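You operate a simulated robot arm through the tools that you are given. There is no shell and no other tool. Be economical: measure what you need, move in short steps, check, and stop when the job is done.

You are at the controls of a simulated two-armed robot. One attempt, no reset.

JOB
Take the cap off the bottle with the pink cap and lay it down on the top of the folding table. Put the bottle that says "leaf water" from the top of the folding table on the bottom shelf of the filling bench and the bottle marked "amber water" on the white tank card. Stack the red tin that says "92" from the top of the folding table on top of the red tin that says "27". Press the test button three times. Fetch the white carton with the green tape and set it on top of the brown wide grey-tape carton. Put the folded grey cloth on the top of the folding table away on the top of the tall wooden stand. The order is free. Set down upright: bottle, white carton with the green tape.

The check looks at the end state, three seconds after you hand in, the way a careful person would. Anything else that was tipped, shoved, dropped, spilled or broken makes it a failure. A push-on lid holds only when it is set on centred and level and pressed home; a screw cap is set on level and turned clockwise until tight. Flat cloth is picked up by pressing the open fingertips on it (5 to 10 N) and closing them slowly along it; thin cloth reads only 2 to 8 mm in the jaws.

ROBOT AND FRAMES
Two 7-joint arms with two-finger parallel grippers on one trunk, on a base that drives. Base frame: it is fixed to the floor where the robot stands at the start and does not move with it; the origin is under the middle of the robot, x ahead of it, y to its left, z up; the surface under the hand at the start is at about z = 0.74. Lengths are in m, angles in rad, forces in N, time in s.
The left shoulder is at the start at [0.083, 0.174, 1.155], the right one opposite. With the tool pointing down near the work surface each hand reaches from about 0.1 to 0.7 m from the robot's upright axis, wherever it stands, measured 20 degrees to its own side. Places, roughly: bottle with the pink cap (7x7x21 cm) [0.5, 0, 0.8]; bottom shelf of the filling bench [2.3, -1.3, 0.2]; folded grey cloth (13x7x4 cm) [0.9, 1.6, 0.8]; orange-cap bottle, pink-cap bottle, teal-cap bottl [1, 0.25, 0.75]; red tin [0.75, 0.5, 0.75]; test button [1, 0.8, 0.8]; top of the tall wooden stand [-1.4, 8.3, 0.6]; white carton with the green tape (12x6x9 cm) [1.3, 1.2, 0.8]; white tank card [0.75, 0.5, 0.75]; wide grey-tape carton [1, 1.25, 0.75]. Payload 3.6 kg a hand.
Tool frame (each hand has its own): the origin (TCP) lies between the finger pads and is the grasp point; the fingertips stand 0.03 m ahead of it; z points along the fingers, y is the line along which they close. Largest opening 0.11 m; finger width 0.02, thickness 0.01; the body of the gripper, 0.048 by 0.112 m, starts 0.055 m behind the TCP.
Orientation is told as [roll, pitch, yaw] about the base's x, y, z axes, in that order, counted from this pose: with the fingers straight down and closing along the base's y, the tool's x points along the base's -x, its y along +y and its z along -z.

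CONTROLS
- The arms move only by the tool step_arm. It takes "left_rows", "right_rows" or both (then of equal length, played together; a hand with none holds still); each is a list of rows, each a list of 3 entries, a list of its own where there are three numbers: the shift along the tool's x, y, z in cm, then the turn, a rotation vector about the tool's x, y, z in rad, then the gripper command, from -1 (shut) to 1 (fully open), values between in proportion. In form: [[[dx, dy, dz], [wx, wy, wz], gripper], ...]. A call has 1 to 20 rows; each row shifts and turns the commanded pose from where the row before left it, along the tool's axes as they then stand. A row lasts 0.2 s, in which the tool goes at most 0.05 m and 0.15 rad; a call with a longer step from one row to the next is refused whole, and so is a gripper value outside its range. A pose out of reach is approached as far as the arm can. The call stops where the force on the tool passes 40 N (or 10 N more than at its start, if that is more) or the arm is blocked; 0.2 s more then pass. The fingers move at their own pace (about 0.153 m/s each) and stop on an object; they squeeze with about 39 N. The grip force told is the motor's: it shows also when the fingers shut on nothing. Time passes only in rows, and 0.2 s behind the last, so rows that do not move let the fingers close. It gives the time, the measured TCP pose, the force on the tool (base axes), the opening and the grip force at its end, in the units of the frame above (readings bear some noise), with the torque about the TCP (base axes, N m) and any sound that the robot's microphone picked up.
- Cameras (640 x 400 px; columns grow to the right, rows downward): "scene" is now at [0.1732, 0.0337, 1.3284]; the picture's right is [0.39, -0.92, 0.00], its down [-0.55, -0.23, -0.80] and it looks along [0.74, 0.31, -0.59] (base axes); focal length 267 px, centre (320, 200). "left" rides on the left gripper at [0.073, -0.017, -0.103] in its tool frame; the picture's right is [0.23, 0.97, 0.00], its down [-0.76, 0.18, -0.62] and it looks along [-0.61, 0.14, 0.78] (tool axes); focal length 222 px, centre (320, 200). "right" rides on the right gripper at [0.072, 0.017, -0.103] in its tool frame; the picture's right is [-0.23, 0.97, 0.00], its down [-0.76, -0.18, -0.62] and it looks along [-0.61, -0.14, 0.78] (tool axes); focal length 222 px, centre (320, 200). There is no depth. A picture from a camera that has moved, and an enlarged one, comes with that camera's place and axes in the base frame and with its lens.
- snapshot(camera): a new picture of that camera. It takes no simulated time.
- lift_body(by): slides the trunk up (or, below 0, down) by that many m; the arms and the scene camera ride with it, the base frame stays. It gives what a move gives, with no picture.
- drive_base(legs): drives the robot by 1 to 6 legs, each [ahead, left, turn to the left] in m, m and rad, along the robot's own axes; the way and the turn of a leg run together, so that a leg with both is an arc; at most 1.5 m and 3.142 rad a leg. The arms and the cameras ride along, it lands a little off, and it stops where it bumps. It gives what a move gives.
- aim_head(pan, tilt): turns the head with the scene camera to pan (to the left, within 1.501 rad either way) and tilt (down, from -0.506 to 1.204), counted from straight ahead of the robot. It gives what a move gives.
- close_up(camera, box): a new picture of the part [left, top, right, bottom] of that camera's present view, enlarged. It takes no simulated time.
- hand_in(): hands the job in; it is judged then, once.

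Work in short steps. Places have to be worked out from the pictures, the camera data and where the tool is seen: move nearer, look again, correct. Check each grasp and each placing, and mend what went wrong. You have 186 turns and 174 pictures in all, those below and enlarged ones among them. Open the grippers and draw the arms clear of the work before you hand the job in, unless the task says otherwise; then end with one line.

The tools are called by a JSON object that holds its "method" and its "body". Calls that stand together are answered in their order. step_arm: Moves the arms, as the interface text tells. Its arguments: {"type":"object","properties":{"left_rows":{"type":"array","items":{"type":"array"}},"right_rows":{"type":"array","items":{"type":"array"}}},"required":[]} The other tools are called the same way: lift_body (by) slides the trunk up or down; drive_base (legs) drives the base; aim_head (pan, tilt) turns the head that bears the scene camera; snapshot (camera) takes a picture; close_up (camera, box) takes an enlarged picture of a part of a camera's view; hand_in () hands the job in.

At the start:

```text
clock: 0.0
left_ee_pos: [0.3917, 0.4139, 1.1732]
left_orientation: [-0.001, 0.0, 0.002]
left_force: [-0.4, 0.6, 0.7]
left_moment: [0.01, -0.02, -0.01]
left_grip_width: 0.11
left_finger_force: 0.0
right_ee_pos: [0.3463, 0.024, 1.1324]
right_orientation: [0.0, 0.001, 0.0]
right_force: [0.5, -0.6, 0.5]
right_moment: [-0.02, 0.03, -0.04]
right_grip_width: 0.1101
right_finger_force: 0.1
trunk travel left (down, up): [-0.272, 0.492]
robot x, y, heading: [0.0001, 0.0002, -0.003]
head pan, tilt: [0.4, 0.635]
```

scene: 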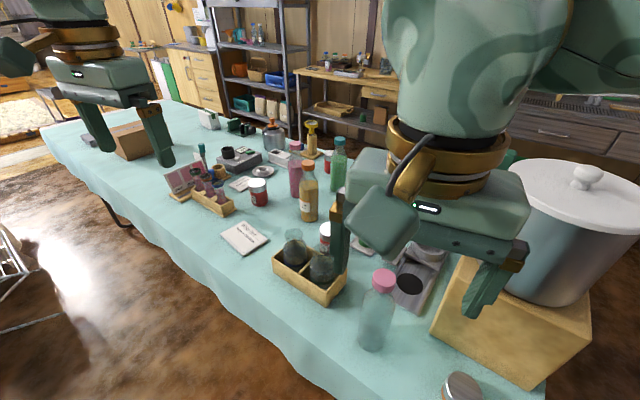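
right: 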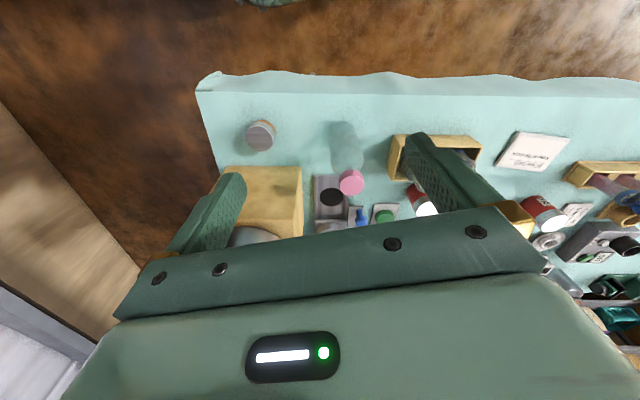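
left: 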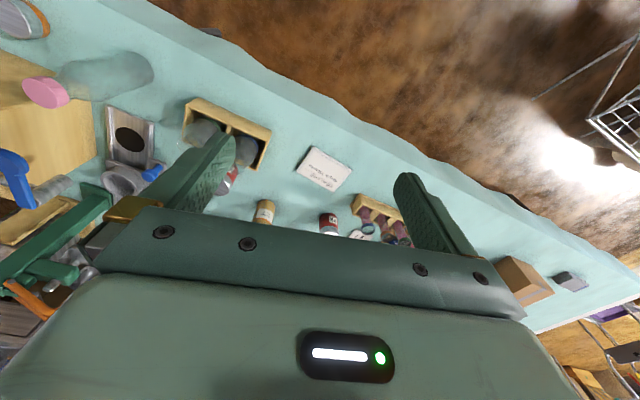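

I start by enlarging the scene view to identify labels and items on the table.

{"method": "close_up", "body": {"camera": "scene", "box": [160, 100, 360, 225]}}

{"method": "close_up", "body": {"camera": "scene", "box": [220, 200, 460, 350]}}

{"method": "close_up", "body": {"camera": "scene", "box": [40, 0, 400, 225]}}

```text
3.20 times, centred on (260, 162) of scene
camera zoom: at [0.1732, 0.0337, 1.3284], right [0.39, -0.92, 0.0], down [-0.55, -0.23, -0.8], along [0.74, 0.31, -0.59], focal length 855 px, centre (512, 320)
```

zoom: 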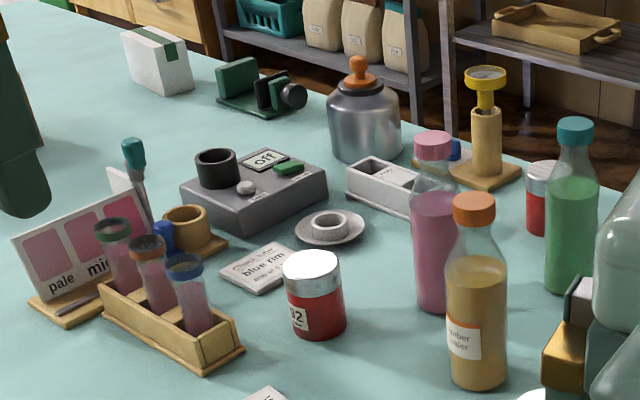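

```text
2.67 times, centred on (340, 275) of scene
camera zoom: at [0.1732, 0.0337, 1.3284], right [0.39, -0.92, 0.0], down [-0.55, -0.23, -0.8], along [0.74, 0.31, -0.59], focal length 712 px, centre (267, 0)
```

zoom: 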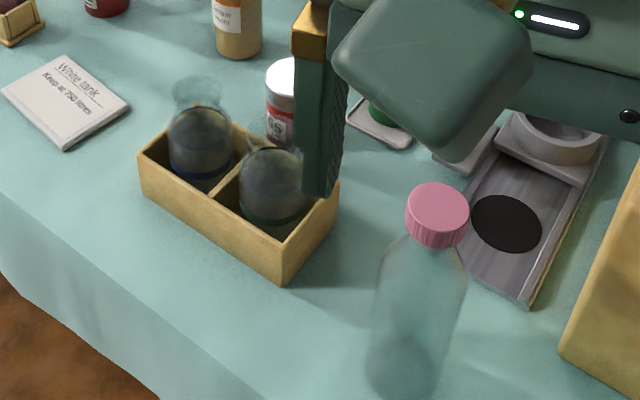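

```text
1.78 times, centred on (220, 112) of scene
camera zoom: at [0.1732, 0.0337, 1.3284], right [0.39, -0.92, 0.0], down [-0.55, -0.23, -0.8], along [0.74, 0.31, -0.59], focal length 475 px, centre (498, 356)
```

zoom: 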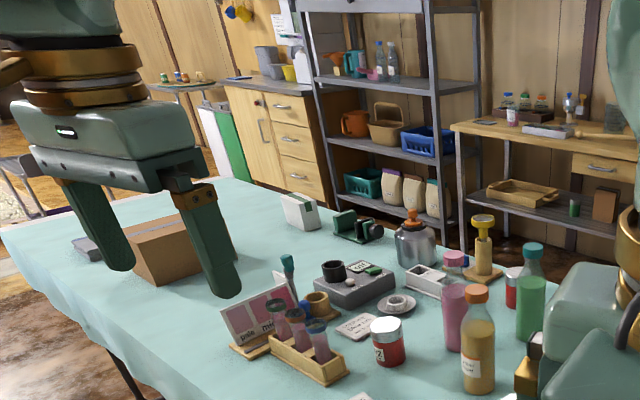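

I look straight ahead and to the right to see the pink-cap bottle, the tins and the filling bench.

{"method": "aim_head", "body": {"pan": -0.3, "tilt": 0.5}}

{"method": "snapshot", "body": {"camera": "scene"}}

{"method": "close_up", "body": {"camera": "right", "box": [200, 80, 640, 340]}}

```text
clock: 1.1
left_ee_pos: [0.3905, 0.4138, 1.1726]
left_orientation: [0.002, 0.0, 0.001]
left_force: [0.4, -0.1, 0.6]
left_moment: [-0.01, 0.0, -0.02]
left_grip_width: 0.1097
left_finger_force: 0.1
right_ee_pos: [0.3473, 0.0255, 1.1314]
right_orientation: [0.0, 0.001, 0.002]
right_force: [-0.1, 0.3, 0.6]
right_moment: [0.0, 0.04, -0.01]
right_grip_width: 0.1101
right_finger_force: 0.1
trunk travel left (down, up): [-0.272, 0.492]
robot x, y, heading: [-0.0022, 0.0034, 0.0]
head pan, tilt: [-0.3, 0.499]
```

```text
167 pictures are left
camera scene: at [0.1797, -0.027, 1.3406], right [-0.29, -0.96, 0.0], down [-0.46, 0.14, -0.88], along [0.84, -0.26, -0.48], focal length 267 px, centre (320, 200)
```

scene: 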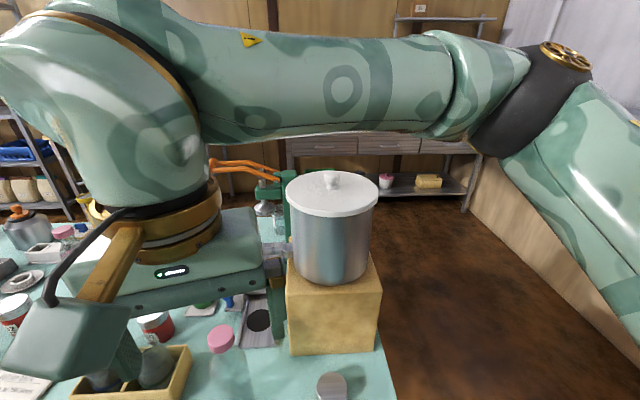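

```text
1.45 times, centred on (420, 210) of right
camera zoom: at [0.2755, 0.0415, 1.2371], right [0.23, 0.97, 0.0], down [0.76, -0.18, 0.62], along [0.61, -0.14, -0.78], focal length 323 px, centre (174, 186)
```

zoom: 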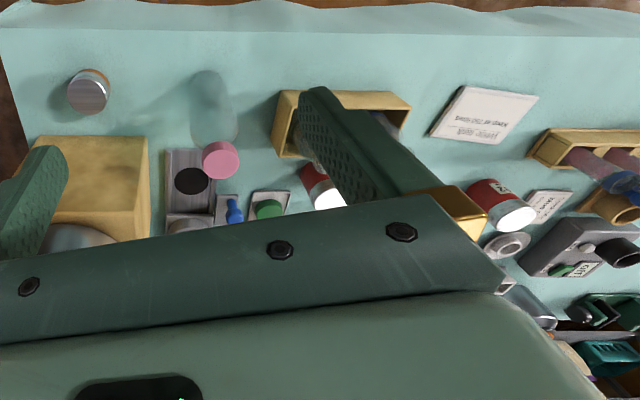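

The right arm blocks the view, so I swing the right hand out to the right and look again.

{"method": "step_arm", "body": {"right_rows": [[[0, -5, 0], [0, 0, 0], 1], [[0, -5, 0], [0, 0, 0], 1], [[0, -5, 0], [0, 0, 0], 1], [[0, -5, 0], [0, 0, 0], 1], [[0, -5, 0], [0, 0, 0], 1], [[0, -5, 0], [0, 0, 0], 1], [[0, -5, 0], [0, 0, 0], 1], [[0, -5, 0], [0, 0, 0], 1]]}}

{"method": "snapshot", "body": {"camera": "scene"}}

{"method": "aim_head", "body": {"pan": 0.2, "tilt": 0.7}}

{"method": "snapshot", "body": {"camera": "scene"}}

```text
clock: 2.9
left_ee_pos: [0.3916, 0.4142, 1.1729]
left_orientation: [0.0, 0.0, 0.001]
left_force: [-0.3, -0.5, 0.0]
left_moment: [0.0, 0.01, 0.0]
left_grip_width: 0.1101
left_finger_force: 0.0
right_ee_pos: [0.3486, -0.3282, 1.1312]
right_orientation: [0.0, 0.002, 0.001]
right_force: [0.4, -0.1, 0.0]
right_moment: [0.0, -0.02, 0.02]
right_grip_width: 0.1099
right_finger_force: 0.1
right hand out of reach, approached as far as the arm can: row 8
trunk travel left (down, up): [-0.272, 0.492]
robot x, y, heading: [0.0036, -0.0001, 0.003]
head pan, tilt: [-0.3, 0.499]
```

```text
165 pictures are left
camera scene: at [0.1797, -0.0271, 1.3406], right [-0.3, -0.96, 0.0], down [-0.46, 0.14, -0.88], along [0.84, -0.26, -0.48], focal length 267 px, centre (320, 200)
```

scene: 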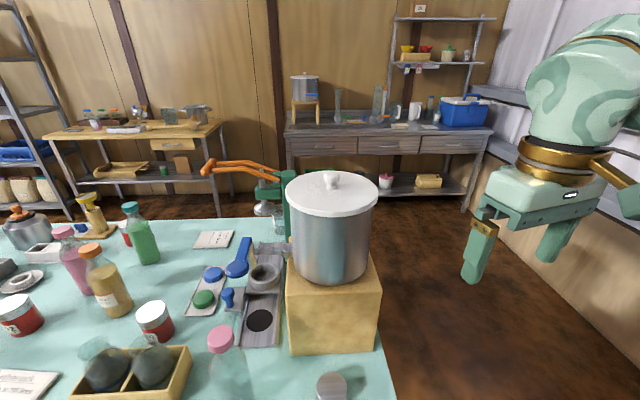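

```text
clock: 3.8
left_ee_pos: [0.3902, 0.4139, 1.1729]
left_orientation: [0.001, 0.0, 0.003]
left_force: [-0.1, -0.5, -0.3]
left_moment: [-0.02, -0.01, 0.01]
left_grip_width: 0.1099
left_finger_force: 0.1
right_ee_pos: [0.3503, -0.3264, 1.1315]
right_orientation: [0.001, 0.002, 0.001]
right_force: [0.4, 1.3, 0.0]
right_moment: [-0.02, -0.01, 0.0]
right_grip_width: 0.11
right_finger_force: 0.0
trunk travel left (down, up): [-0.272, 0.492]
robot x, y, heading: [-0.0008, -0.0, 0.002]
head pan, tilt: [0.201, 0.7]
```

```text
164 pictures are left
camera scene: at [0.176, 0.0164, 1.3229], right [0.2, -0.98, 0.0], down [-0.63, -0.13, -0.76], along [0.75, 0.15, -0.64], focal length 267 px, centre (320, 200)
```

scene: 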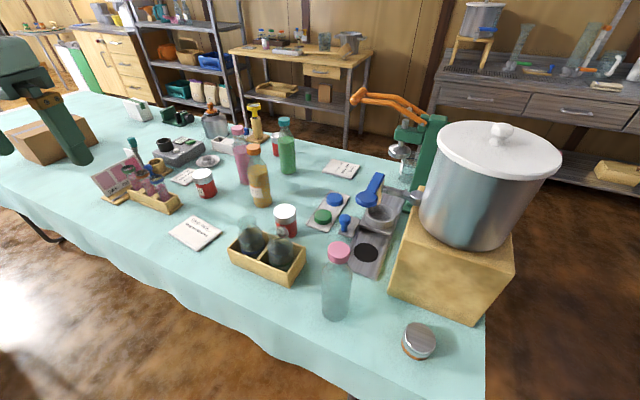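

I enlarge this clearer view to read the tins and bottles.

{"method": "close_up", "body": {"camera": "scene", "box": [220, 100, 380, 200]}}

{"method": "close_up", "body": {"camera": "scene", "box": [220, 180, 412, 300]}}

{"method": "close_up", "body": {"camera": "scene", "box": [80, 90, 272, 210]}}

```text
4.00 times, centred on (300, 150) of scene
camera zoom: at [0.176, 0.0164, 1.3229], right [0.2, -0.98, 0.0], down [-0.63, -0.13, -0.76], along [0.75, 0.15, -0.64], focal length 1068 px, centre (400, 400)
```

zoom: 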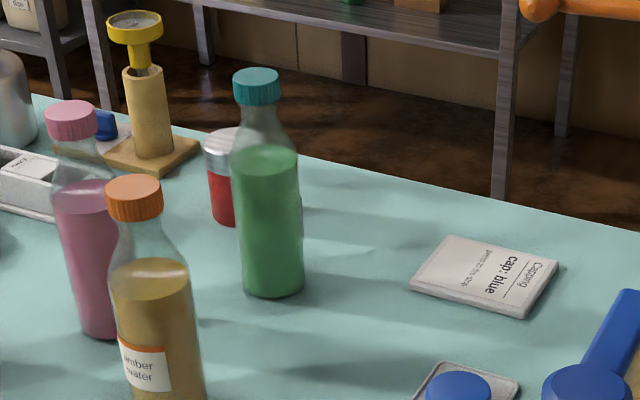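

```text
3.33 times, centred on (316, 240) of scene
camera zoom: at [0.176, 0.0164, 1.3229], right [0.2, -0.98, 0.0], down [-0.63, -0.13, -0.76], along [0.75, 0.15, -0.64], focal length 890 px, centre (333, 67)
```

zoom: 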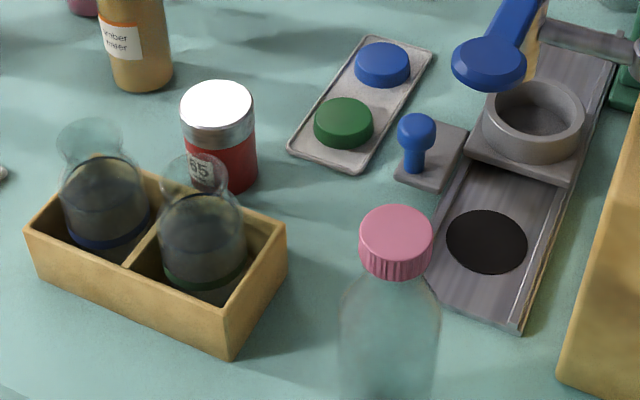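

```text
3.33 times, centred on (176, 150) of scene
camera zoom: at [0.176, 0.0164, 1.3229], right [0.2, -0.98, 0.0], down [-0.63, -0.13, -0.76], along [0.75, 0.15, -0.64], focal length 890 px, centre (800, 367)
```

zoom: 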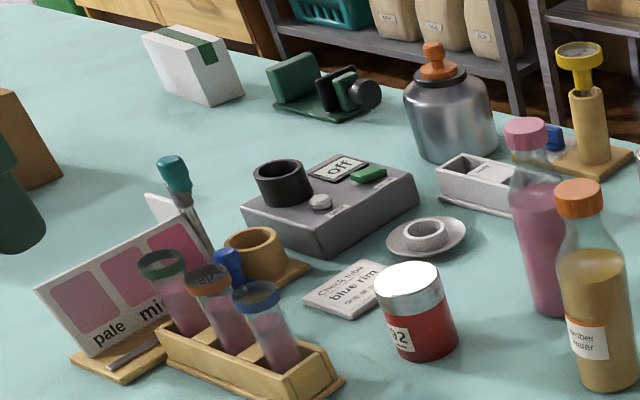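

Bottle with pink cap is judged at about (0.48, 0.04), top 0.95. I'll pitch the left hand forward-down and bring it in front of the bottle to hold its body, pausing before contact.

{"method": "step_arm", "body": {"left_rows": [[[0, -5, 0], [0, -0.14, 0], 1], [[0, -5, 0], [0, -0.14, 0], 1], [[0, -5, 0], [0, -0.14, 0], 1], [[0, -5, 0], [0, -0.14, 0], 1], [[0, -5, 0], [0, -0.14, 0], 1], [[0, -5, 0], [0, -0.14, 0], 1], [[0, -5, 0], [0, 0, 0], 1], [[0, -2.4, 0], [0, 0, 0], 1], [[3.5, 0, 3.13], [0, 0, 0], 1], [[3.5, 0, 3.13], [0, 0, 0], 1], [[3.5, 0, 3.13], [0, 0, 0], 1], [[3.5, 0, 3.13], [0, 0, 0], 1]]}}

{"method": "snapshot", "body": {"camera": "scene"}}

{"method": "snapshot", "body": {"camera": "left"}}

```text
clock: 6.4
left_ee_pos: [0.4281, 0.1107, 1.0453]
left_orientation: [0.0, -0.84, 0.002]
left_force: [0.0, 0.2, -0.3]
left_moment: [-0.01, -0.03, 0.02]
left_grip_width: 0.1103
left_finger_force: 0.0
left hand out of reach, approached as far as the arm can: row 7, 8, 9, 10, 11, 12
right_ee_pos: [0.3501, -0.3264, 1.1306]
right_orientation: [0.0, 0.001, -0.001]
right_force: [0.8, -0.3, 0.0]
right_moment: [0.03, 0.0, 0.0]
right_grip_width: 0.1101
right_finger_force: 0.0
trunk travel left (down, up): [-0.272, 0.492]
robot x, y, heading: [-0.0026, 0.0039, -0.003]
head pan, tilt: [0.201, 0.7]
```

```text
160 pictures are left
camera scene: at [0.1762, 0.0166, 1.3228], right [0.2, -0.98, 0.0], down [-0.63, -0.13, -0.76], along [0.75, 0.15, -0.64], focal length 267 px, centre (320, 200)
```

scene: 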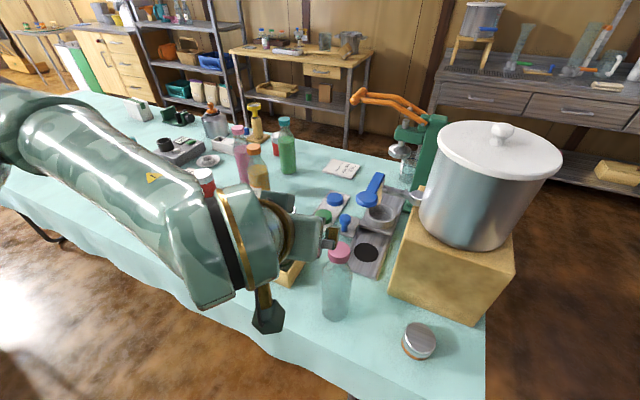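

```text
159 pictures are left
camera left: at [0.3027, 0.0924, 1.0598], right [-0.15, 0.97, -0.17], down [0.04, 0.18, 0.98], along [0.99, 0.14, -0.07], focal length 222 px, centre (320, 200)
```

left: 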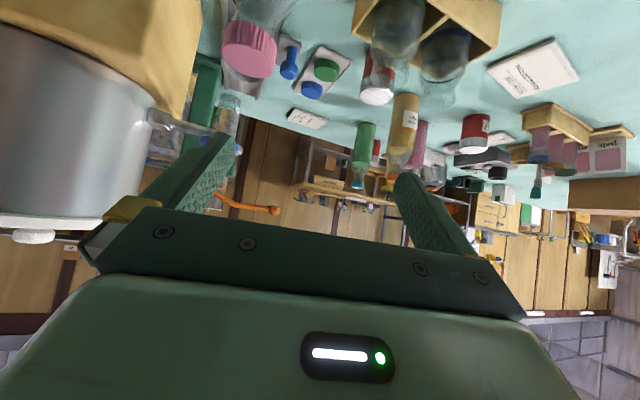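

The left hand can't come this close to the body, so I back the base off 0.14 m and slightly right, then check the pose.

{"method": "drive_base", "body": {"legs": [[-0.14, -0.05, 0]]}}

{"method": "step_arm", "body": {"left_rows": [[[0, 0, 0], [0, 0, 0], 1]]}}

{"method": "snapshot", "body": {"camera": "scene"}}

```text
clock: 7.8
left_ee_pos: [0.2866, 0.0598, 1.0449]
left_orientation: [-0.001, -0.842, 0.0]
left_force: [0.3, -0.4, -0.6]
left_moment: [0.02, 0.0, 0.02]
left_grip_width: 0.1098
left_finger_force: 0.1
right_ee_pos: [0.2078, -0.3771, 1.1307]
right_orientation: [0.002, -0.001, -0.001]
right_force: [-0.1, 0.5, 0.0]
right_moment: [-0.02, -0.04, -0.02]
right_grip_width: 0.1101
right_finger_force: 0.1
trunk travel left (down, up): [-0.272, 0.492]
robot x, y, heading: [-0.1414, -0.0516, 0.0]
head pan, tilt: [0.201, 0.7]
```

```text
clock: 8.2
left_ee_pos: [0.2879, 0.061, 1.0447]
left_orientation: [0.0, -0.84, 0.002]
left_force: [-0.1, 0.0, 0.3]
left_moment: [0.01, -0.01, -0.01]
left_grip_width: 0.1101
left_finger_force: 0.0
right_ee_pos: [0.2097, -0.3769, 1.1303]
right_orientation: [-0.001, 0.002, -0.001]
right_force: [-0.4, -0.2, 0.5]
right_moment: [0.01, -0.02, 0.02]
right_grip_width: 0.1099
right_finger_force: 0.1
trunk travel left (down, up): [-0.272, 0.492]
robot x, y, heading: [-0.1406, -0.0531, 0.002]
head pan, tilt: [0.201, 0.7]
```

```text
158 pictures are left
camera scene: at [0.0348, -0.0337, 1.3229], right [0.2, -0.98, 0.0], down [-0.63, -0.13, -0.76], along [0.75, 0.15, -0.64], focal length 267 px, centre (320, 200)
```

scene: 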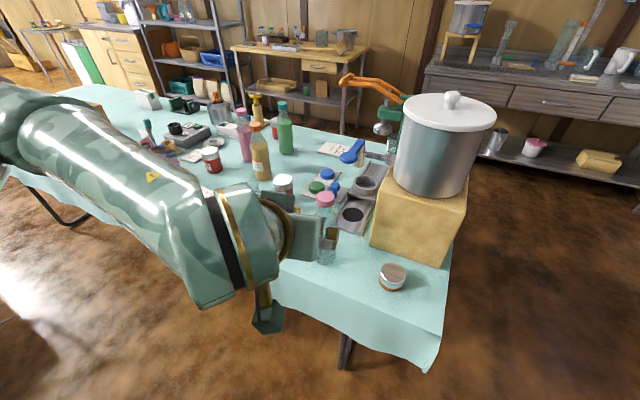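

Bottle re-measured at (0.48, 0.043). I advance the left hand to just short of it.

{"method": "step_arm", "body": {"left_rows": [[[1.03, -0.45, 4.28], [0, 0, 0], 1], [[1.03, -0.45, 4.28], [0, 0, 0], 1], [[1.03, -0.45, 4.28], [0, 0, 0], 1], [[1.03, -0.45, 4.28], [0, 0, 0], 1]]}}

{"method": "snapshot", "body": {"camera": "left"}}

```text
clock: 9.2
left_ee_pos: [0.3863, 0.0931, 0.9307]
left_orientation: [-0.002, -0.84, 0.0]
left_force: [-0.4, -0.1, 0.8]
left_moment: [-0.01, 0.0, -0.04]
left_grip_width: 0.1099
left_finger_force: 0.1
left hand out of reach, approached as far as the arm can: row 1, 2, 3, 4
right_ee_pos: [0.2087, -0.3776, 1.1312]
right_orientation: [0.0, 0.001, -0.002]
right_force: [-0.1, 0.5, 0.1]
right_moment: [-0.04, -0.01, 0.01]
right_grip_width: 0.1098
right_finger_force: 0.1
trunk travel left (down, up): [-0.272, 0.492]
robot x, y, heading: [-0.1402, -0.0503, -0.002]
head pan, tilt: [0.201, 0.7]
```

```text
157 pictures are left
camera left: at [0.2614, 0.0761, 0.9453], right [-0.15, 0.97, -0.17], down [0.05, 0.18, 0.98], along [0.99, 0.14, -0.07], focal length 222 px, centre (320, 200)
```

left: 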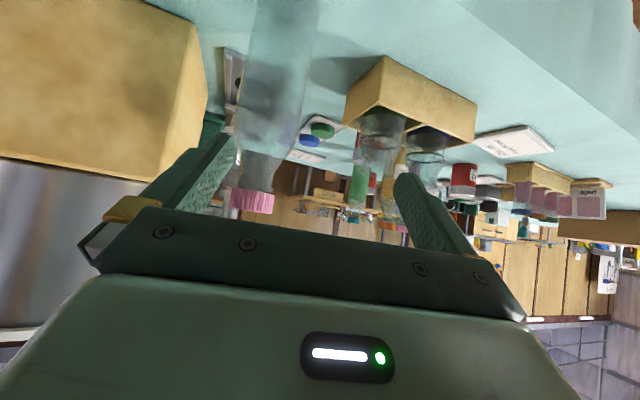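

The left arm is limited to y≥0.09 in this orientation; yawing the hand inward (−0.5) makes the same grasp reachable from the left front.

{"method": "step_arm", "body": {"left_rows": [[[0, 0, 0], [0.093, 0, 0.083], 1], [[0, 0, 0], [0.093, 0, 0.083], 1], [[0, 0, 0], [0.093, 0, 0.083], 1], [[0, 0, 0], [0.093, 0, 0.083], 1]]}}

{"method": "snapshot", "body": {"camera": "left"}}

{"method": "snapshot", "body": {"camera": "scene"}}

```text
clock: 10.2
left_ee_pos: [0.386, 0.0937, 0.9325]
left_orientation: [-0.002, -0.84, -0.501]
left_force: [0.6, -0.8, -0.1]
left_moment: [-0.01, 0.01, 0.01]
left_grip_width: 0.1101
left_finger_force: 0.0
right_ee_pos: [0.2093, -0.376, 1.1298]
right_orientation: [0.001, 0.002, -0.003]
right_force: [-0.4, 0.4, 1.5]
right_moment: [-0.02, 0.0, -0.01]
right_grip_width: 0.1101
right_finger_force: 0.0
trunk travel left (down, up): [-0.272, 0.492]
robot x, y, heading: [-0.14, -0.0486, 0.003]
head pan, tilt: [0.201, 0.7]
```

```text
156 pictures are left
camera left: at [0.2675, 0.1373, 0.9468], right [0.34, 0.93, -0.17], down [0.12, 0.14, 0.98], along [0.93, -0.35, -0.07], focal length 222 px, centre (320, 200)
```

left: 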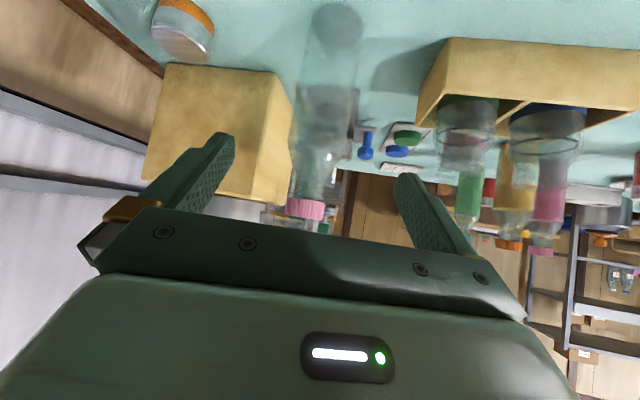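

```text
155 pictures are left
camera scene: at [0.035, -0.0334, 1.3229], right [0.2, -0.98, 0.0], down [-0.63, -0.13, -0.76], along [0.75, 0.15, -0.64], focal length 267 px, centre (320, 200)
```

scene: 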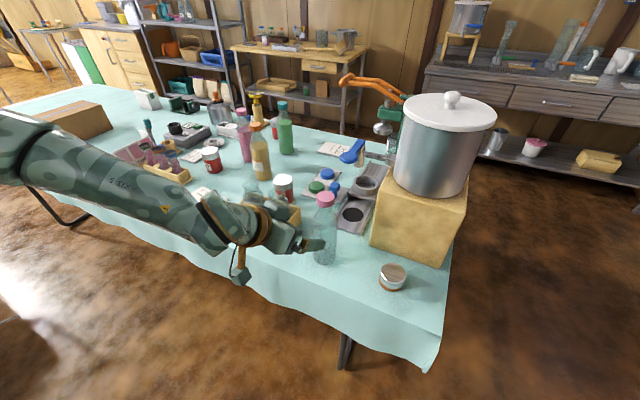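

Wrist view confirms bottle axis at (0.477, 0.042) centred between the fingers. I advance along the tool axis to straddle the body.

{"method": "step_arm", "body": {"left_rows": [[[1.7, 0, 0], [0, 0, 0], 1], [[0, 0, 4], [0, 0, 0], 1], [[0, 0, 4], [0, 0, 0], 1], [[0, 0, 4], [0, 0, 0], 1], [[0, 0, 3.7], [0, 0, 0], 1], [[0, 0, 0], [0, 0, 0], 1]]}}

{"method": "snapshot", "body": {"camera": "left"}}

{"method": "snapshot", "body": {"camera": "scene"}}

```text
clock: 11.6
left_ee_pos: [0.4468, 0.099, 0.8728]
left_orientation: [-0.001, -0.84, -0.497]
left_force: [0.1, -0.1, 0.3]
left_moment: [0.02, 0.0, -0.01]
left_grip_width: 0.1102
left_finger_force: 0.1
left hand out of reach, approached as far as the arm can: row 3, 4, 5
right_ee_pos: [0.2081, -0.3775, 1.1317]
right_orientation: [-0.001, 0.0, -0.002]
right_force: [-1.1, 0.6, -0.1]
right_moment: [0.01, -0.01, -0.02]
right_grip_width: 0.1098
right_finger_force: 0.0
trunk travel left (down, up): [-0.272, 0.492]
robot x, y, heading: [-0.1406, -0.0504, -0.004]
head pan, tilt: [0.201, 0.7]
```

```text
154 pictures are left
camera left: at [0.3286, 0.1423, 0.8877], right [0.33, 0.93, -0.17], down [0.13, 0.14, 0.98], along [0.93, -0.35, -0.07], focal length 222 px, centre (320, 200)
```

left: 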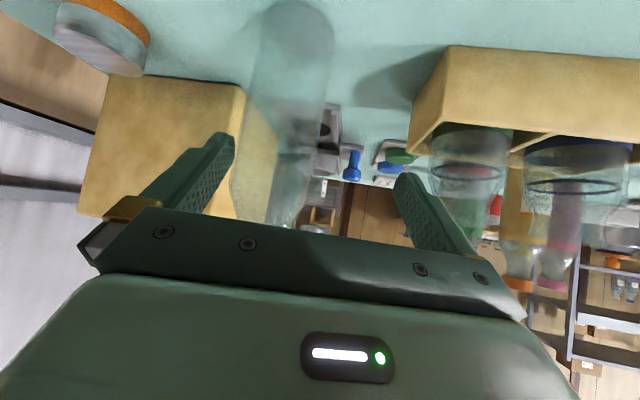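

```text
153 pictures are left
camera scene: at [0.035, -0.0337, 1.3229], right [0.2, -0.98, 0.0], down [-0.63, -0.13, -0.76], along [0.75, 0.15, -0.64], focal length 267 px, centre (320, 200)
```

scene: 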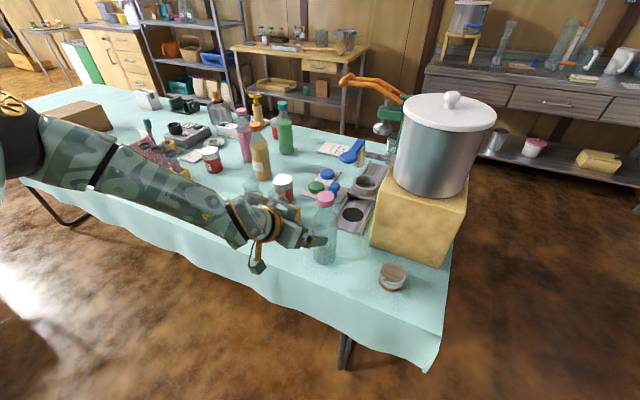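

Still limited by reach across the body. I back the hand off, shift the base 0.1 m to the right, and try again.

{"method": "step_arm", "body": {"left_rows": [[[0, 0, -4], [0, 0, 0], 1], [[0, 0, -4], [0, 0, 0], 1], [[0, 0, -4], [0, 0, 0], 1]]}}

{"method": "drive_base", "body": {"legs": [[0, -0.11, 0]]}}

{"method": "step_arm", "body": {"left_rows": [[[0, 0, 0], [0, 0, 0], 1]]}}

```text
clock: 12.4
left_ee_pos: [0.3661, 0.1385, 0.9532]
left_orientation: [-0.002, -0.842, -0.497]
left_force: [-0.1, -0.2, 0.7]
left_moment: [0.01, 0.01, -0.02]
left_grip_width: 0.1103
left_finger_force: 0.0
right_ee_pos: [0.2072, -0.377, 1.1303]
right_orientation: [0.0, 0.001, -0.003]
right_force: [-0.4, -0.5, 0.1]
right_moment: [-0.02, 0.01, 0.04]
right_grip_width: 0.1102
right_finger_force: 0.0
trunk travel left (down, up): [-0.272, 0.492]
robot x, y, heading: [-0.1411, -0.049, -0.002]
head pan, tilt: [0.201, 0.7]
```

```text
clock: 13.6
left_ee_pos: [0.3693, 0.0254, 0.9533]
left_orientation: [0.0, -0.84, -0.499]
left_force: [0.2, -0.3, -0.1]
left_moment: [0.04, 0.0, -0.04]
left_grip_width: 0.1102
left_finger_force: 0.1
right_ee_pos: [0.2076, -0.4905, 1.1294]
right_orientation: [0.001, 0.0, -0.003]
right_force: [0.2, -0.5, -0.1]
right_moment: [0.02, -0.02, 0.0]
right_grip_width: 0.1099
right_finger_force: 0.2
trunk travel left (down, up): [-0.272, 0.492]
robot x, y, heading: [-0.1424, -0.1611, -0.007]
head pan, tilt: [0.201, 0.7]
```

```text
clock: 14.0
left_ee_pos: [0.3697, 0.0257, 0.9524]
left_orientation: [-0.001, -0.839, -0.499]
left_force: [-0.1, 0.8, -0.4]
left_moment: [0.0, 0.01, -0.01]
left_grip_width: 0.11
left_finger_force: 0.0
right_ee_pos: [0.2086, -0.4899, 1.1302]
right_orientation: [0.0, 0.001, -0.002]
right_force: [1.0, -0.4, 0.3]
right_moment: [0.0, 0.01, 0.03]
right_grip_width: 0.1103
right_finger_force: 0.1
trunk travel left (down, up): [-0.272, 0.492]
robot x, y, heading: [-0.1413, -0.1624, 0.0]
head pan, tilt: [0.201, 0.7]
```

Now I align on the approach line, then advance 14 cm to straddle the bottle.

{"method": "step_arm", "body": {"left_rows": [[[2.2, 3.3, 0.83], [0, 0, 0], 1], [[2.2, 3.3, 0.83], [0, 0, 0], 1], [[0, 0, 3.5], [0, 0, 0], 1], [[0, 0, 3.5], [0, 0, 0], 1], [[0, 0, 3.5], [0, 0, 0], 1], [[0, 0, 3.5], [0, 0, 0], 1], [[0, 0, 0], [0, 0, 0], 1]]}}

{"method": "snapshot", "body": {"camera": "left"}}

```text
clock: 15.6
left_ee_pos: [0.4632, 0.0519, 0.8352]
left_orientation: [-0.001, -0.84, -0.5]
left_force: [0.4, 0.3, 0.5]
left_moment: [0.0, 0.0, 0.01]
left_grip_width: 0.11
left_finger_force: 0.1
left hand out of reach, approached as far as the arm can: row 6
right_ee_pos: [0.2084, -0.4896, 1.1309]
right_orientation: [0.001, 0.002, -0.003]
right_force: [-0.3, -0.2, 0.6]
right_moment: [0.02, 0.02, 0.0]
right_grip_width: 0.1101
right_finger_force: 0.0
trunk travel left (down, up): [-0.272, 0.492]
robot x, y, heading: [-0.1428, -0.1593, -0.001]
head pan, tilt: [0.201, 0.7]
```

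```text
152 pictures are left
camera left: at [0.345, 0.0957, 0.8505], right [0.33, 0.93, -0.17], down [0.13, 0.13, 0.98], along [0.93, -0.35, -0.07], focal length 222 px, centre (320, 200)
```

left: 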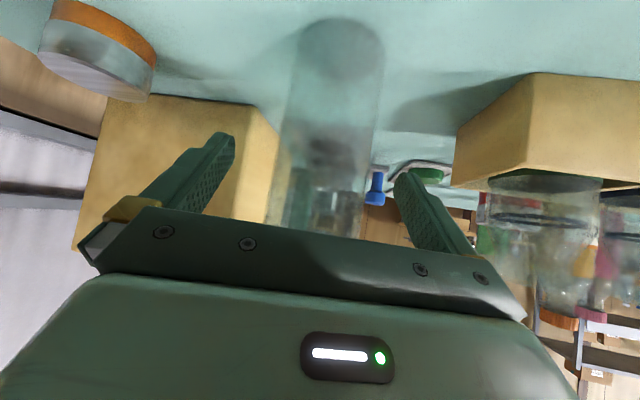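

The hand stopped ~2 cm short of the axis at its reach limit, so I nudge the base forward 2 cm instead.

{"method": "drive_base", "body": {"legs": [[0.02, -0.008, 0]]}}

{"method": "step_arm", "body": {"left_rows": [[[0, 0, 0], [0, 0, 0], 0.6], [[0, 0, 0], [0, 0, 0], 0.3], [[0, 0, 0], [0, 0, 0], 0], [[0, 0, 0], [0, 0, 0], -0.5], [[0, 0, 0], [0, 0, 0], -0.5]]}}

{"method": "snapshot", "body": {"camera": "left"}}

{"method": "snapshot", "body": {"camera": "scene"}}

```text
clock: 16.4
left_ee_pos: [0.4838, 0.0434, 0.8348]
left_orientation: [-0.002, -0.838, -0.499]
left_force: [0.8, 0.2, 0.6]
left_moment: [-0.02, 0.02, -0.01]
left_grip_width: 0.1101
left_finger_force: 0.0
right_ee_pos: [0.2313, -0.4979, 1.1298]
right_orientation: [0.0, 0.003, -0.002]
right_force: [0.3, -0.2, 0.0]
right_moment: [-0.01, 0.02, -0.01]
right_grip_width: 0.11
right_finger_force: 0.1
trunk travel left (down, up): [-0.272, 0.492]
robot x, y, heading: [-0.1204, -0.1684, 0.002]
head pan, tilt: [0.201, 0.7]
```

```text
clock: 17.6
left_ee_pos: [0.4838, 0.0448, 0.8356]
left_orientation: [0.0, -0.841, -0.5]
left_force: [-0.1, 0.2, -0.2]
left_moment: [-0.02, 0.0, 0.01]
left_grip_width: 0.0592
left_finger_force: 38.8
right_ee_pos: [0.2276, -0.4974, 1.1305]
right_orientation: [-0.001, 0.0, -0.004]
right_force: [0.4, -0.3, 0.2]
right_moment: [0.01, 0.03, -0.01]
right_grip_width: 0.11
right_finger_force: 0.1
trunk travel left (down, up): [-0.272, 0.492]
robot x, y, heading: [-0.1199, -0.1688, -0.003]
head pan, tilt: [0.201, 0.7]
```

```text
151 pictures are left
camera left: at [0.3647, 0.0881, 0.8506], right [0.33, 0.93, -0.17], down [0.12, 0.14, 0.98], along [0.93, -0.35, -0.07], focal length 222 px, centre (320, 200)
```

left: 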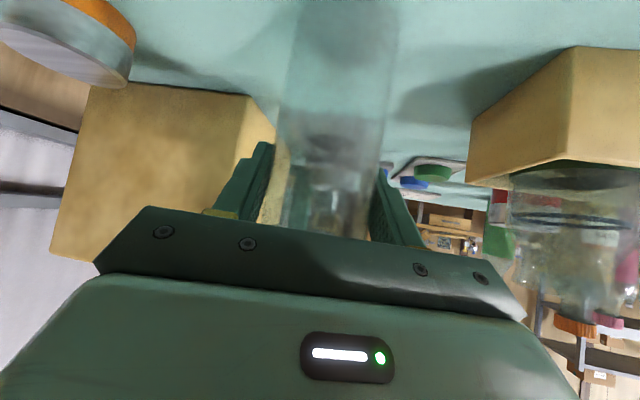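

```text
150 pictures are left
camera scene: at [0.055, -0.1533, 1.3228], right [0.2, -0.98, 0.0], down [-0.63, -0.13, -0.76], along [0.75, 0.15, -0.64], focal length 267 px, centre (320, 200)
```

scene: 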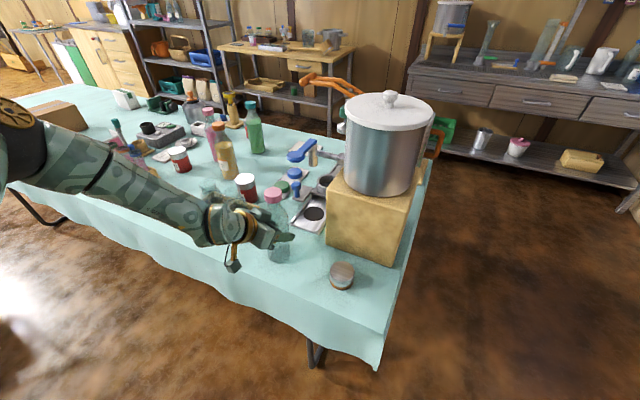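

Bottle is firmly held (59 mm). Pot knob triangulates at (0.594,−0.178,1.143), so I bring the right hand in around its robot side at z 1.13, then forward above the cap.

{"method": "step_arm", "body": {"right_rows": [[[0, 4.9, -0.5], [0, 0, 0], 0], [[0, 4.9, -0.5], [0, 0, 0], 0], [[0, 4.9, -0.5], [0, 0, 0], 0], [[0, 4.9, -0.5], [0, 0, 0], 0], [[0, 4.9, 0], [0, 0, 0], 0], [[0, 4.9, 0], [0, 0, 0], 0], [[0, 4.9, 0], [0, 0, 0], 0], [[0, 4.9, 0], [0, 0, 0], 0], [[-4.3, 3.5, 0], [0, 0, 0], 0], [[-4.3, 3.5, 0], [0, 0, 0], 0], [[-4.3, 3.5, 0], [0, 0, 0], 0], [[-4.3, 3.5, 0], [0, 0, 0], 0], [[-4.3, 1, 0], [0, 0, 0], 0], [[-4.3, 0, 0], [0, 0, 0], 0]]}}

{"method": "snapshot", "body": {"camera": "scene"}}

{"method": "snapshot", "body": {"camera": "right"}}

```text
refused: row 9 steps farther than a row can; nothing moved
```

```text
149 pictures are left
camera scene: at [0.055, -0.1533, 1.3228], right [0.2, -0.98, 0.0], down [-0.63, -0.13, -0.76], along [0.75, 0.15, -0.64], focal length 267 px, centre (320, 200)
```

scene: 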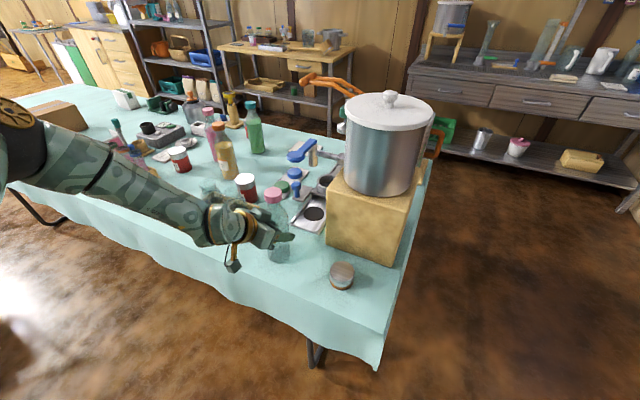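

```text
148 pictures are left
camera right: at [0.1564, -0.4798, 1.2356], right [0.23, 0.97, 0.0], down [0.76, -0.18, 0.62], along [0.61, -0.14, -0.78], focal length 222 px, centre (320, 200)
```

right: 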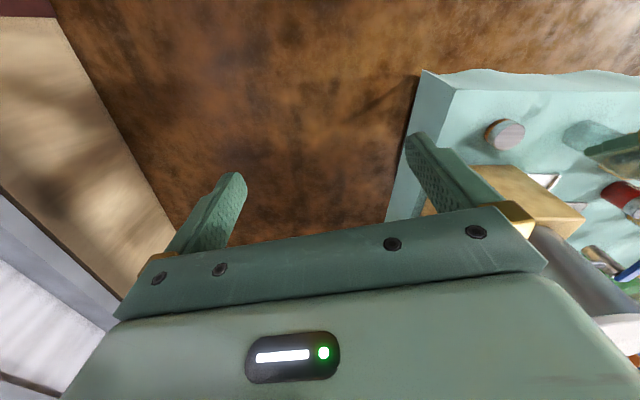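

Rows were too long; I split the diagonal and repeat.

{"method": "step_arm", "body": {"right_rows": [[[0, 4.9, -0.5], [0, 0, 0], 0.3], [[0, 4.9, -0.5], [0, 0, 0], 0.3], [[0, 4.9, -0.5], [0, 0, 0], 0.3], [[0, 4.9, -0.5], [0, 0, 0], 0.3], [[0, 4.9, 0], [0, 0, 0], 0.3], [[0, 4.9, 0], [0, 0, 0], 0.3], [[0, 4.9, 0], [0, 0, 0], 0.3], [[0, 4.9, 0], [0, 0, 0], 0.3], [[-2, 4, 0], [0, 0, 0], 0.3], [[-4, 2.5, 0], [0, 0, 0], 0.3], [[-4, 2.5, 0], [0, 0, 0], 0.3], [[-4, 2.5, 0], [0, 0, 0], 0.3], [[-4, 2.5, 0], [0, 0, 0], 0.3], [[-4, 0.5, 0], [0, 0, 0], 0.3], [[-3.9, 0.4, 0], [0, 0, 0], 0.3]]}}

{"method": "snapshot", "body": {"camera": "scene"}}

{"method": "snapshot", "body": {"camera": "right"}}

```text
clock: 20.8
left_ee_pos: [0.4834, 0.0445, 0.8356]
left_orientation: [-0.003, -0.839, -0.498]
left_force: [-1.1, -1.0, 1.0]
left_moment: [-0.02, -0.03, 0.01]
left_grip_width: 0.059
left_finger_force: 38.6
right_ee_pos: [0.4042, -0.0522, 1.138]
right_orientation: [-0.001, -0.002, -0.004]
right_force: [0.0, -0.1, 0.3]
right_moment: [-0.02, 0.01, 0.0]
right_grip_width: 0.0713
right_finger_force: 0.1
right hand out of reach, approached as far as the arm can: row 12, 13, 14, 15
trunk travel left (down, up): [-0.272, 0.492]
robot x, y, heading: [-0.1195, -0.1717, 0.002]
head pan, tilt: [0.201, 0.7]
```

```text
147 pictures are left
camera scene: at [0.0549, -0.1527, 1.3228], right [0.2, -0.98, 0.0], down [-0.63, -0.13, -0.76], along [0.75, 0.15, -0.64], focal length 267 px, centre (320, 200)
```

scene: 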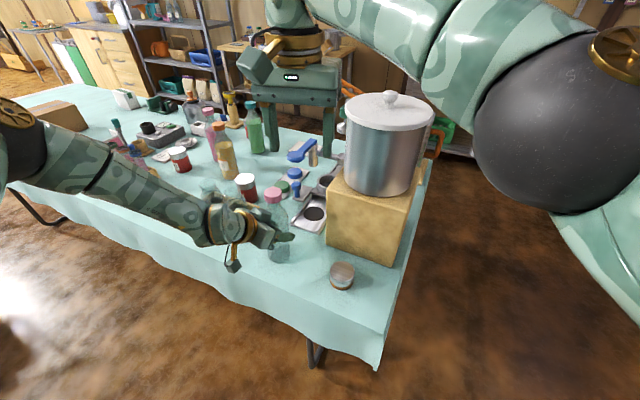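

```text
146 pictures are left
camera right: at [0.3321, -0.0345, 1.2435], right [0.23, 0.97, 0.0], down [0.76, -0.18, 0.62], along [0.61, -0.14, -0.78], focal length 222 px, centre (320, 200)
```

right: 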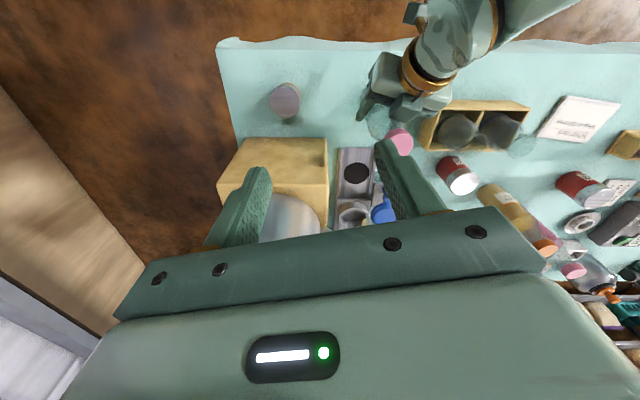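

Right hand can't reach across that far. Since the bottle is held firmly, I lift it 12 cm and draw it toward the robot so both hands can meet.

{"method": "step_arm", "body": {"left_rows": [[[-2.98, 0, -2.67], [0, 0, 0], -0.5], [[-2.98, 0, -2.67], [0, 0, 0], -0.5], [[-2.98, 0, -2.67], [0, 0, 0], -0.5], [[2.2, -1.8, -2.45], [0, 0, 0], -0.5], [[2.2, -1.8, -2.45], [0, 0, 0], -0.5], [[2.2, -1.8, -2.45], [0, 0, 0], -0.5], [[2.2, -1.8, -2.45], [0, 0, 0], -0.5]]}}

{"method": "snapshot", "body": {"camera": "scene"}}

{"method": "snapshot", "body": {"camera": "right"}}

```text
clock: 22.4
left_ee_pos: [0.3323, 0.0435, 0.9572]
left_orientation: [0.001, -0.84, -0.5]
left_force: [-0.1, -0.5, -1.2]
left_moment: [0.03, 0.02, 0.04]
left_grip_width: 0.0591
left_finger_force: 39.6
right_ee_pos: [0.4035, -0.0512, 1.1391]
right_orientation: [-0.001, 0.0, -0.004]
right_force: [0.9, 0.2, 0.0]
right_moment: [-0.01, -0.03, -0.02]
right_grip_width: 0.0713
right_finger_force: 0.0
trunk travel left (down, up): [-0.272, 0.492]
robot x, y, heading: [-0.1189, -0.1675, -0.006]
head pan, tilt: [0.201, 0.7]
```

```text
145 pictures are left
camera scene: at [0.0543, -0.1527, 1.323], right [0.2, -0.98, 0.0], down [-0.63, -0.13, -0.76], along [0.75, 0.15, -0.64], focal length 267 px, centre (320, 200)
```

scene: 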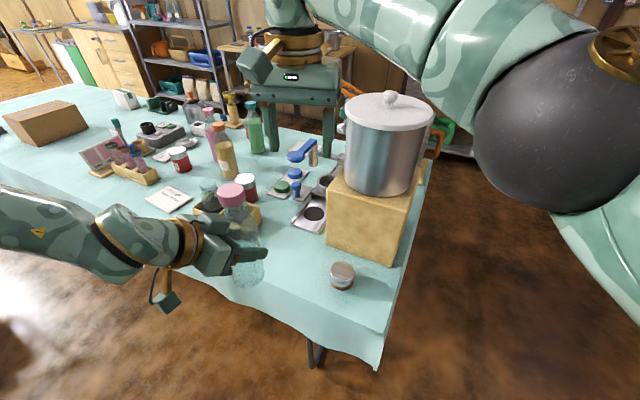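

```text
144 pictures are left
camera right: at [0.3312, -0.0342, 1.244], right [0.23, 0.97, 0.0], down [0.76, -0.18, 0.62], along [0.61, -0.14, -0.78], focal length 222 px, centre (320, 200)
```

right: 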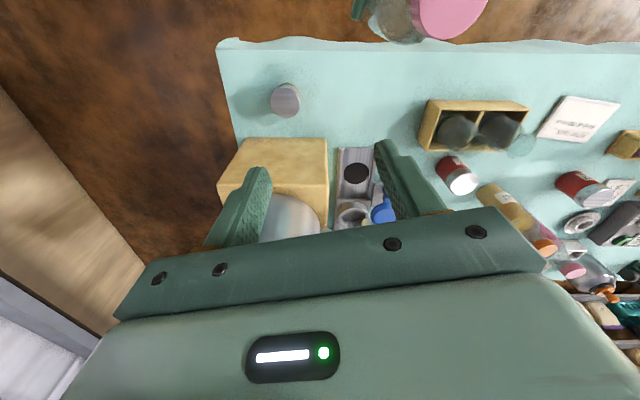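

Bottle hangs at about (0.337,0.043) with cap top near 1.07. I bring the right hand over the cap and turn it to yaw −1.2.

{"method": "step_arm", "body": {"right_rows": [[[2.2, 3.1, 0], [0, 0, 0], 0.3], [[2.2, 3.1, 0], [0, 0, 0], 0.3], [[2.2, 3.2, 0], [0, 0, 0], 0.3], [[0, 0, 0], [0, 0, 0.15], 0.3], [[0, 0, 0], [0, 0, 0.15], 0.3], [[0, 0, 0], [0, 0, 0.15], 0.3], [[0, 0, 0], [0, 0, 0.15], 0.3], [[0, 0, 0], [0, 0, 0.15], 0.3], [[0, 0, 0], [0, 0, 0.15], 0.3], [[0, 0, 0], [0, 0, 0.15], 0.3], [[0, 0, 0], [0, 0, 0.15], 0.3]]}}

{"method": "snapshot", "body": {"camera": "right"}}

{"method": "snapshot", "body": {"camera": "scene"}}

```text
clock: 24.8
left_ee_pos: [0.3322, 0.0441, 0.9569]
left_orientation: [-0.001, -0.839, -0.498]
left_force: [-0.3, -0.2, -0.8]
left_moment: [-0.01, 0.02, -0.03]
left_grip_width: 0.0594
left_finger_force: 39.4
right_ee_pos: [0.3372, -0.0043, 1.1342]
right_orientation: [0.0, 0.0, -1.207]
right_force: [0.1, 0.4, 0.0]
right_moment: [0.02, -0.03, -0.02]
right_grip_width: 0.0715
right_finger_force: 0.1
right hand out of reach, approached as far as the arm can: row 1, 2, 3
trunk travel left (down, up): [-0.272, 0.492]
robot x, y, heading: [-0.12, -0.167, -0.003]
head pan, tilt: [0.201, 0.7]
```

```text
143 pictures are left
camera right: at [0.3263, 0.0687, 1.2395], right [0.99, 0.14, 0.0], down [0.11, -0.77, 0.62], along [0.08, -0.62, -0.78], focal length 222 px, centre (320, 200)
```

right: 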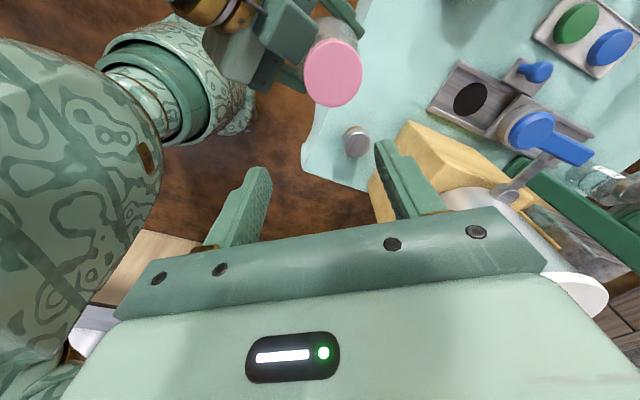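

```text
142 pictures are left
camera scene: at [0.0549, -0.1529, 1.3228], right [0.2, -0.98, 0.0], down [-0.63, -0.13, -0.76], along [0.75, 0.15, -0.64], focal length 267 px, centre (320, 200)
```

scene: 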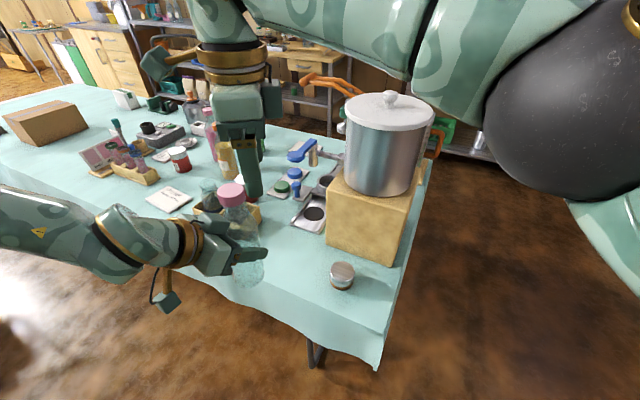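

Right hand stops at y≈0; cap is measured at (0.337,0.044). I bring the bottle 5 cm toward the right hand with the left arm.

{"method": "step_arm", "body": {"left_rows": [[[-0.8, -2.2, 0.9], [0, 0, 0], -0.5], [[-0.8, -2.2, 0.9], [0, 0, 0], -0.5]]}}

{"method": "snapshot", "body": {"camera": "right"}}

```text
clock: 25.4
left_ee_pos: [0.3326, -0.0064, 0.9561]
left_orientation: [-0.002, -0.838, -0.496]
left_force: [0.2, -0.3, -2.0]
left_moment: [-0.01, -0.01, 0.03]
left_grip_width: 0.0593
left_finger_force: 38.9
right_ee_pos: [0.3363, -0.0047, 1.1343]
right_orientation: [-0.001, -0.001, -1.202]
right_force: [-0.1, 0.6, 0.2]
right_moment: [0.02, 0.01, -0.03]
right_grip_width: 0.0715
right_finger_force: 0.0
trunk travel left (down, up): [-0.272, 0.492]
robot x, y, heading: [-0.1204, -0.1677, -0.002]
head pan, tilt: [0.201, 0.7]
```

```text
141 pictures are left
camera right: at [0.3264, 0.0683, 1.2395], right [0.99, 0.14, 0.0], down [0.11, -0.77, 0.62], along [0.09, -0.62, -0.78], focal length 222 px, centre (320, 200)
```

right: 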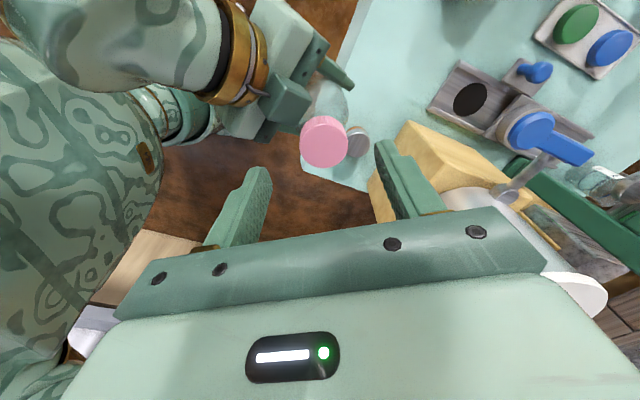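

Cap at (0.340,−0.005), beneath the right hand. I descend 7.2 cm and close on the cap.

{"method": "step_arm", "body": {"right_rows": [[[0, 0.35, 3], [0, 0, 0], 0.3], [[0, 0, 3], [0, 0, 0], 0.3], [[0, 0, 1.2], [0, 0, 0], 0.3], [[0, 0, 0], [0, 0, 0], 0.3]]}}

{"method": "snapshot", "body": {"camera": "right"}}

{"method": "close_up", "body": {"camera": "scene", "box": [180, 120, 372, 240]}}

```text
clock: 26.4
left_ee_pos: [0.3337, -0.0068, 0.9566]
left_orientation: [-0.001, -0.84, -0.498]
left_force: [0.2, -0.8, -0.4]
left_moment: [-0.02, -0.02, 0.0]
left_grip_width: 0.0592
left_finger_force: 39.0
right_ee_pos: [0.34, -0.0047, 1.0624]
right_orientation: [-0.003, 0.0, -1.202]
right_force: [-0.7, -1.4, -0.1]
right_moment: [-0.01, 0.02, 0.02]
right_grip_width: 0.0714
right_finger_force: 0.1
trunk travel left (down, up): [-0.272, 0.492]
robot x, y, heading: [-0.1217, -0.1665, 0.0]
head pan, tilt: [0.201, 0.7]
```

```text
140 pictures are left
camera right: at [0.3301, 0.0702, 1.1669], right [0.99, 0.14, 0.0], down [0.11, -0.77, 0.62], along [0.09, -0.62, -0.78], focal length 222 px, centre (320, 200)
```

right: 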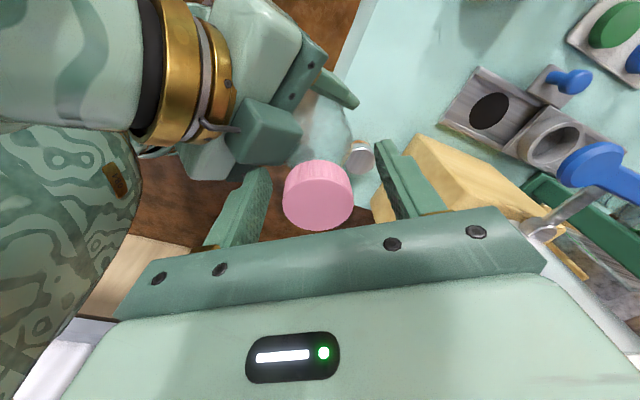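

```text
3.33 times, centred on (276, 180) of scene
camera zoom: at [0.055, -0.153, 1.3229], right [0.2, -0.98, 0.0], down [-0.63, -0.13, -0.76], along [0.75, 0.15, -0.64], focal length 890 px, centre (467, 267)
```

zoom: 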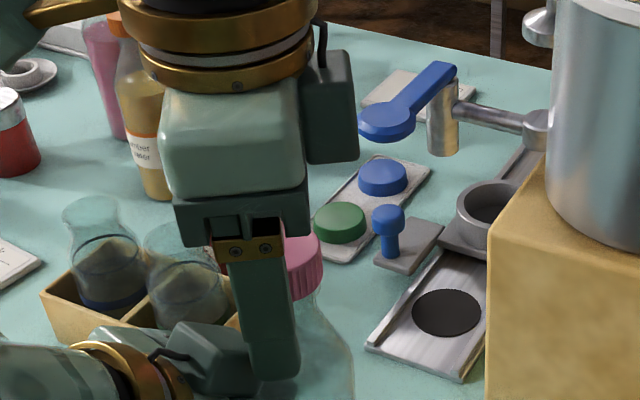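

Cap is centred between the fingers. I close on it.

{"method": "step_arm", "body": {"right_rows": [[[0, 0, 0], [0, 0, 0], 0], [[0, 0, 0], [0, 0, 0], -0.3], [[0, 0, 0], [0, 0, 0], -0.6], [[0, 0, 0], [0, 0, 0], -0.6]]}}

```text
clock: 26.9
left_ee_pos: [0.3377, -0.0016, 0.9569]
left_orientation: [0.002, -0.841, -0.483]
left_force: [12.8, 12.3, -1.6]
left_moment: [-0.99, 0.91, -0.41]
left_grip_width: 0.0588
left_finger_force: 38.8
right_ee_pos: [0.3346, -0.004, 1.0621]
right_orientation: [-0.016, 0.001, -1.201]
right_force: [-13.5, -12.2, 0.6]
right_moment: [-0.29, 0.47, 0.47]
right_grip_width: 0.0509
right_finger_force: 12.2
trunk travel left (down, up): [-0.272, 0.492]
robot x, y, heading: [-0.1199, -0.1645, -0.004]
head pan, tilt: [0.201, 0.7]
stopped in row 2 (left hand): the force on the tool passed its limit at 40 N (the readings are from after the stop); the commanded pose is now the measured one
```

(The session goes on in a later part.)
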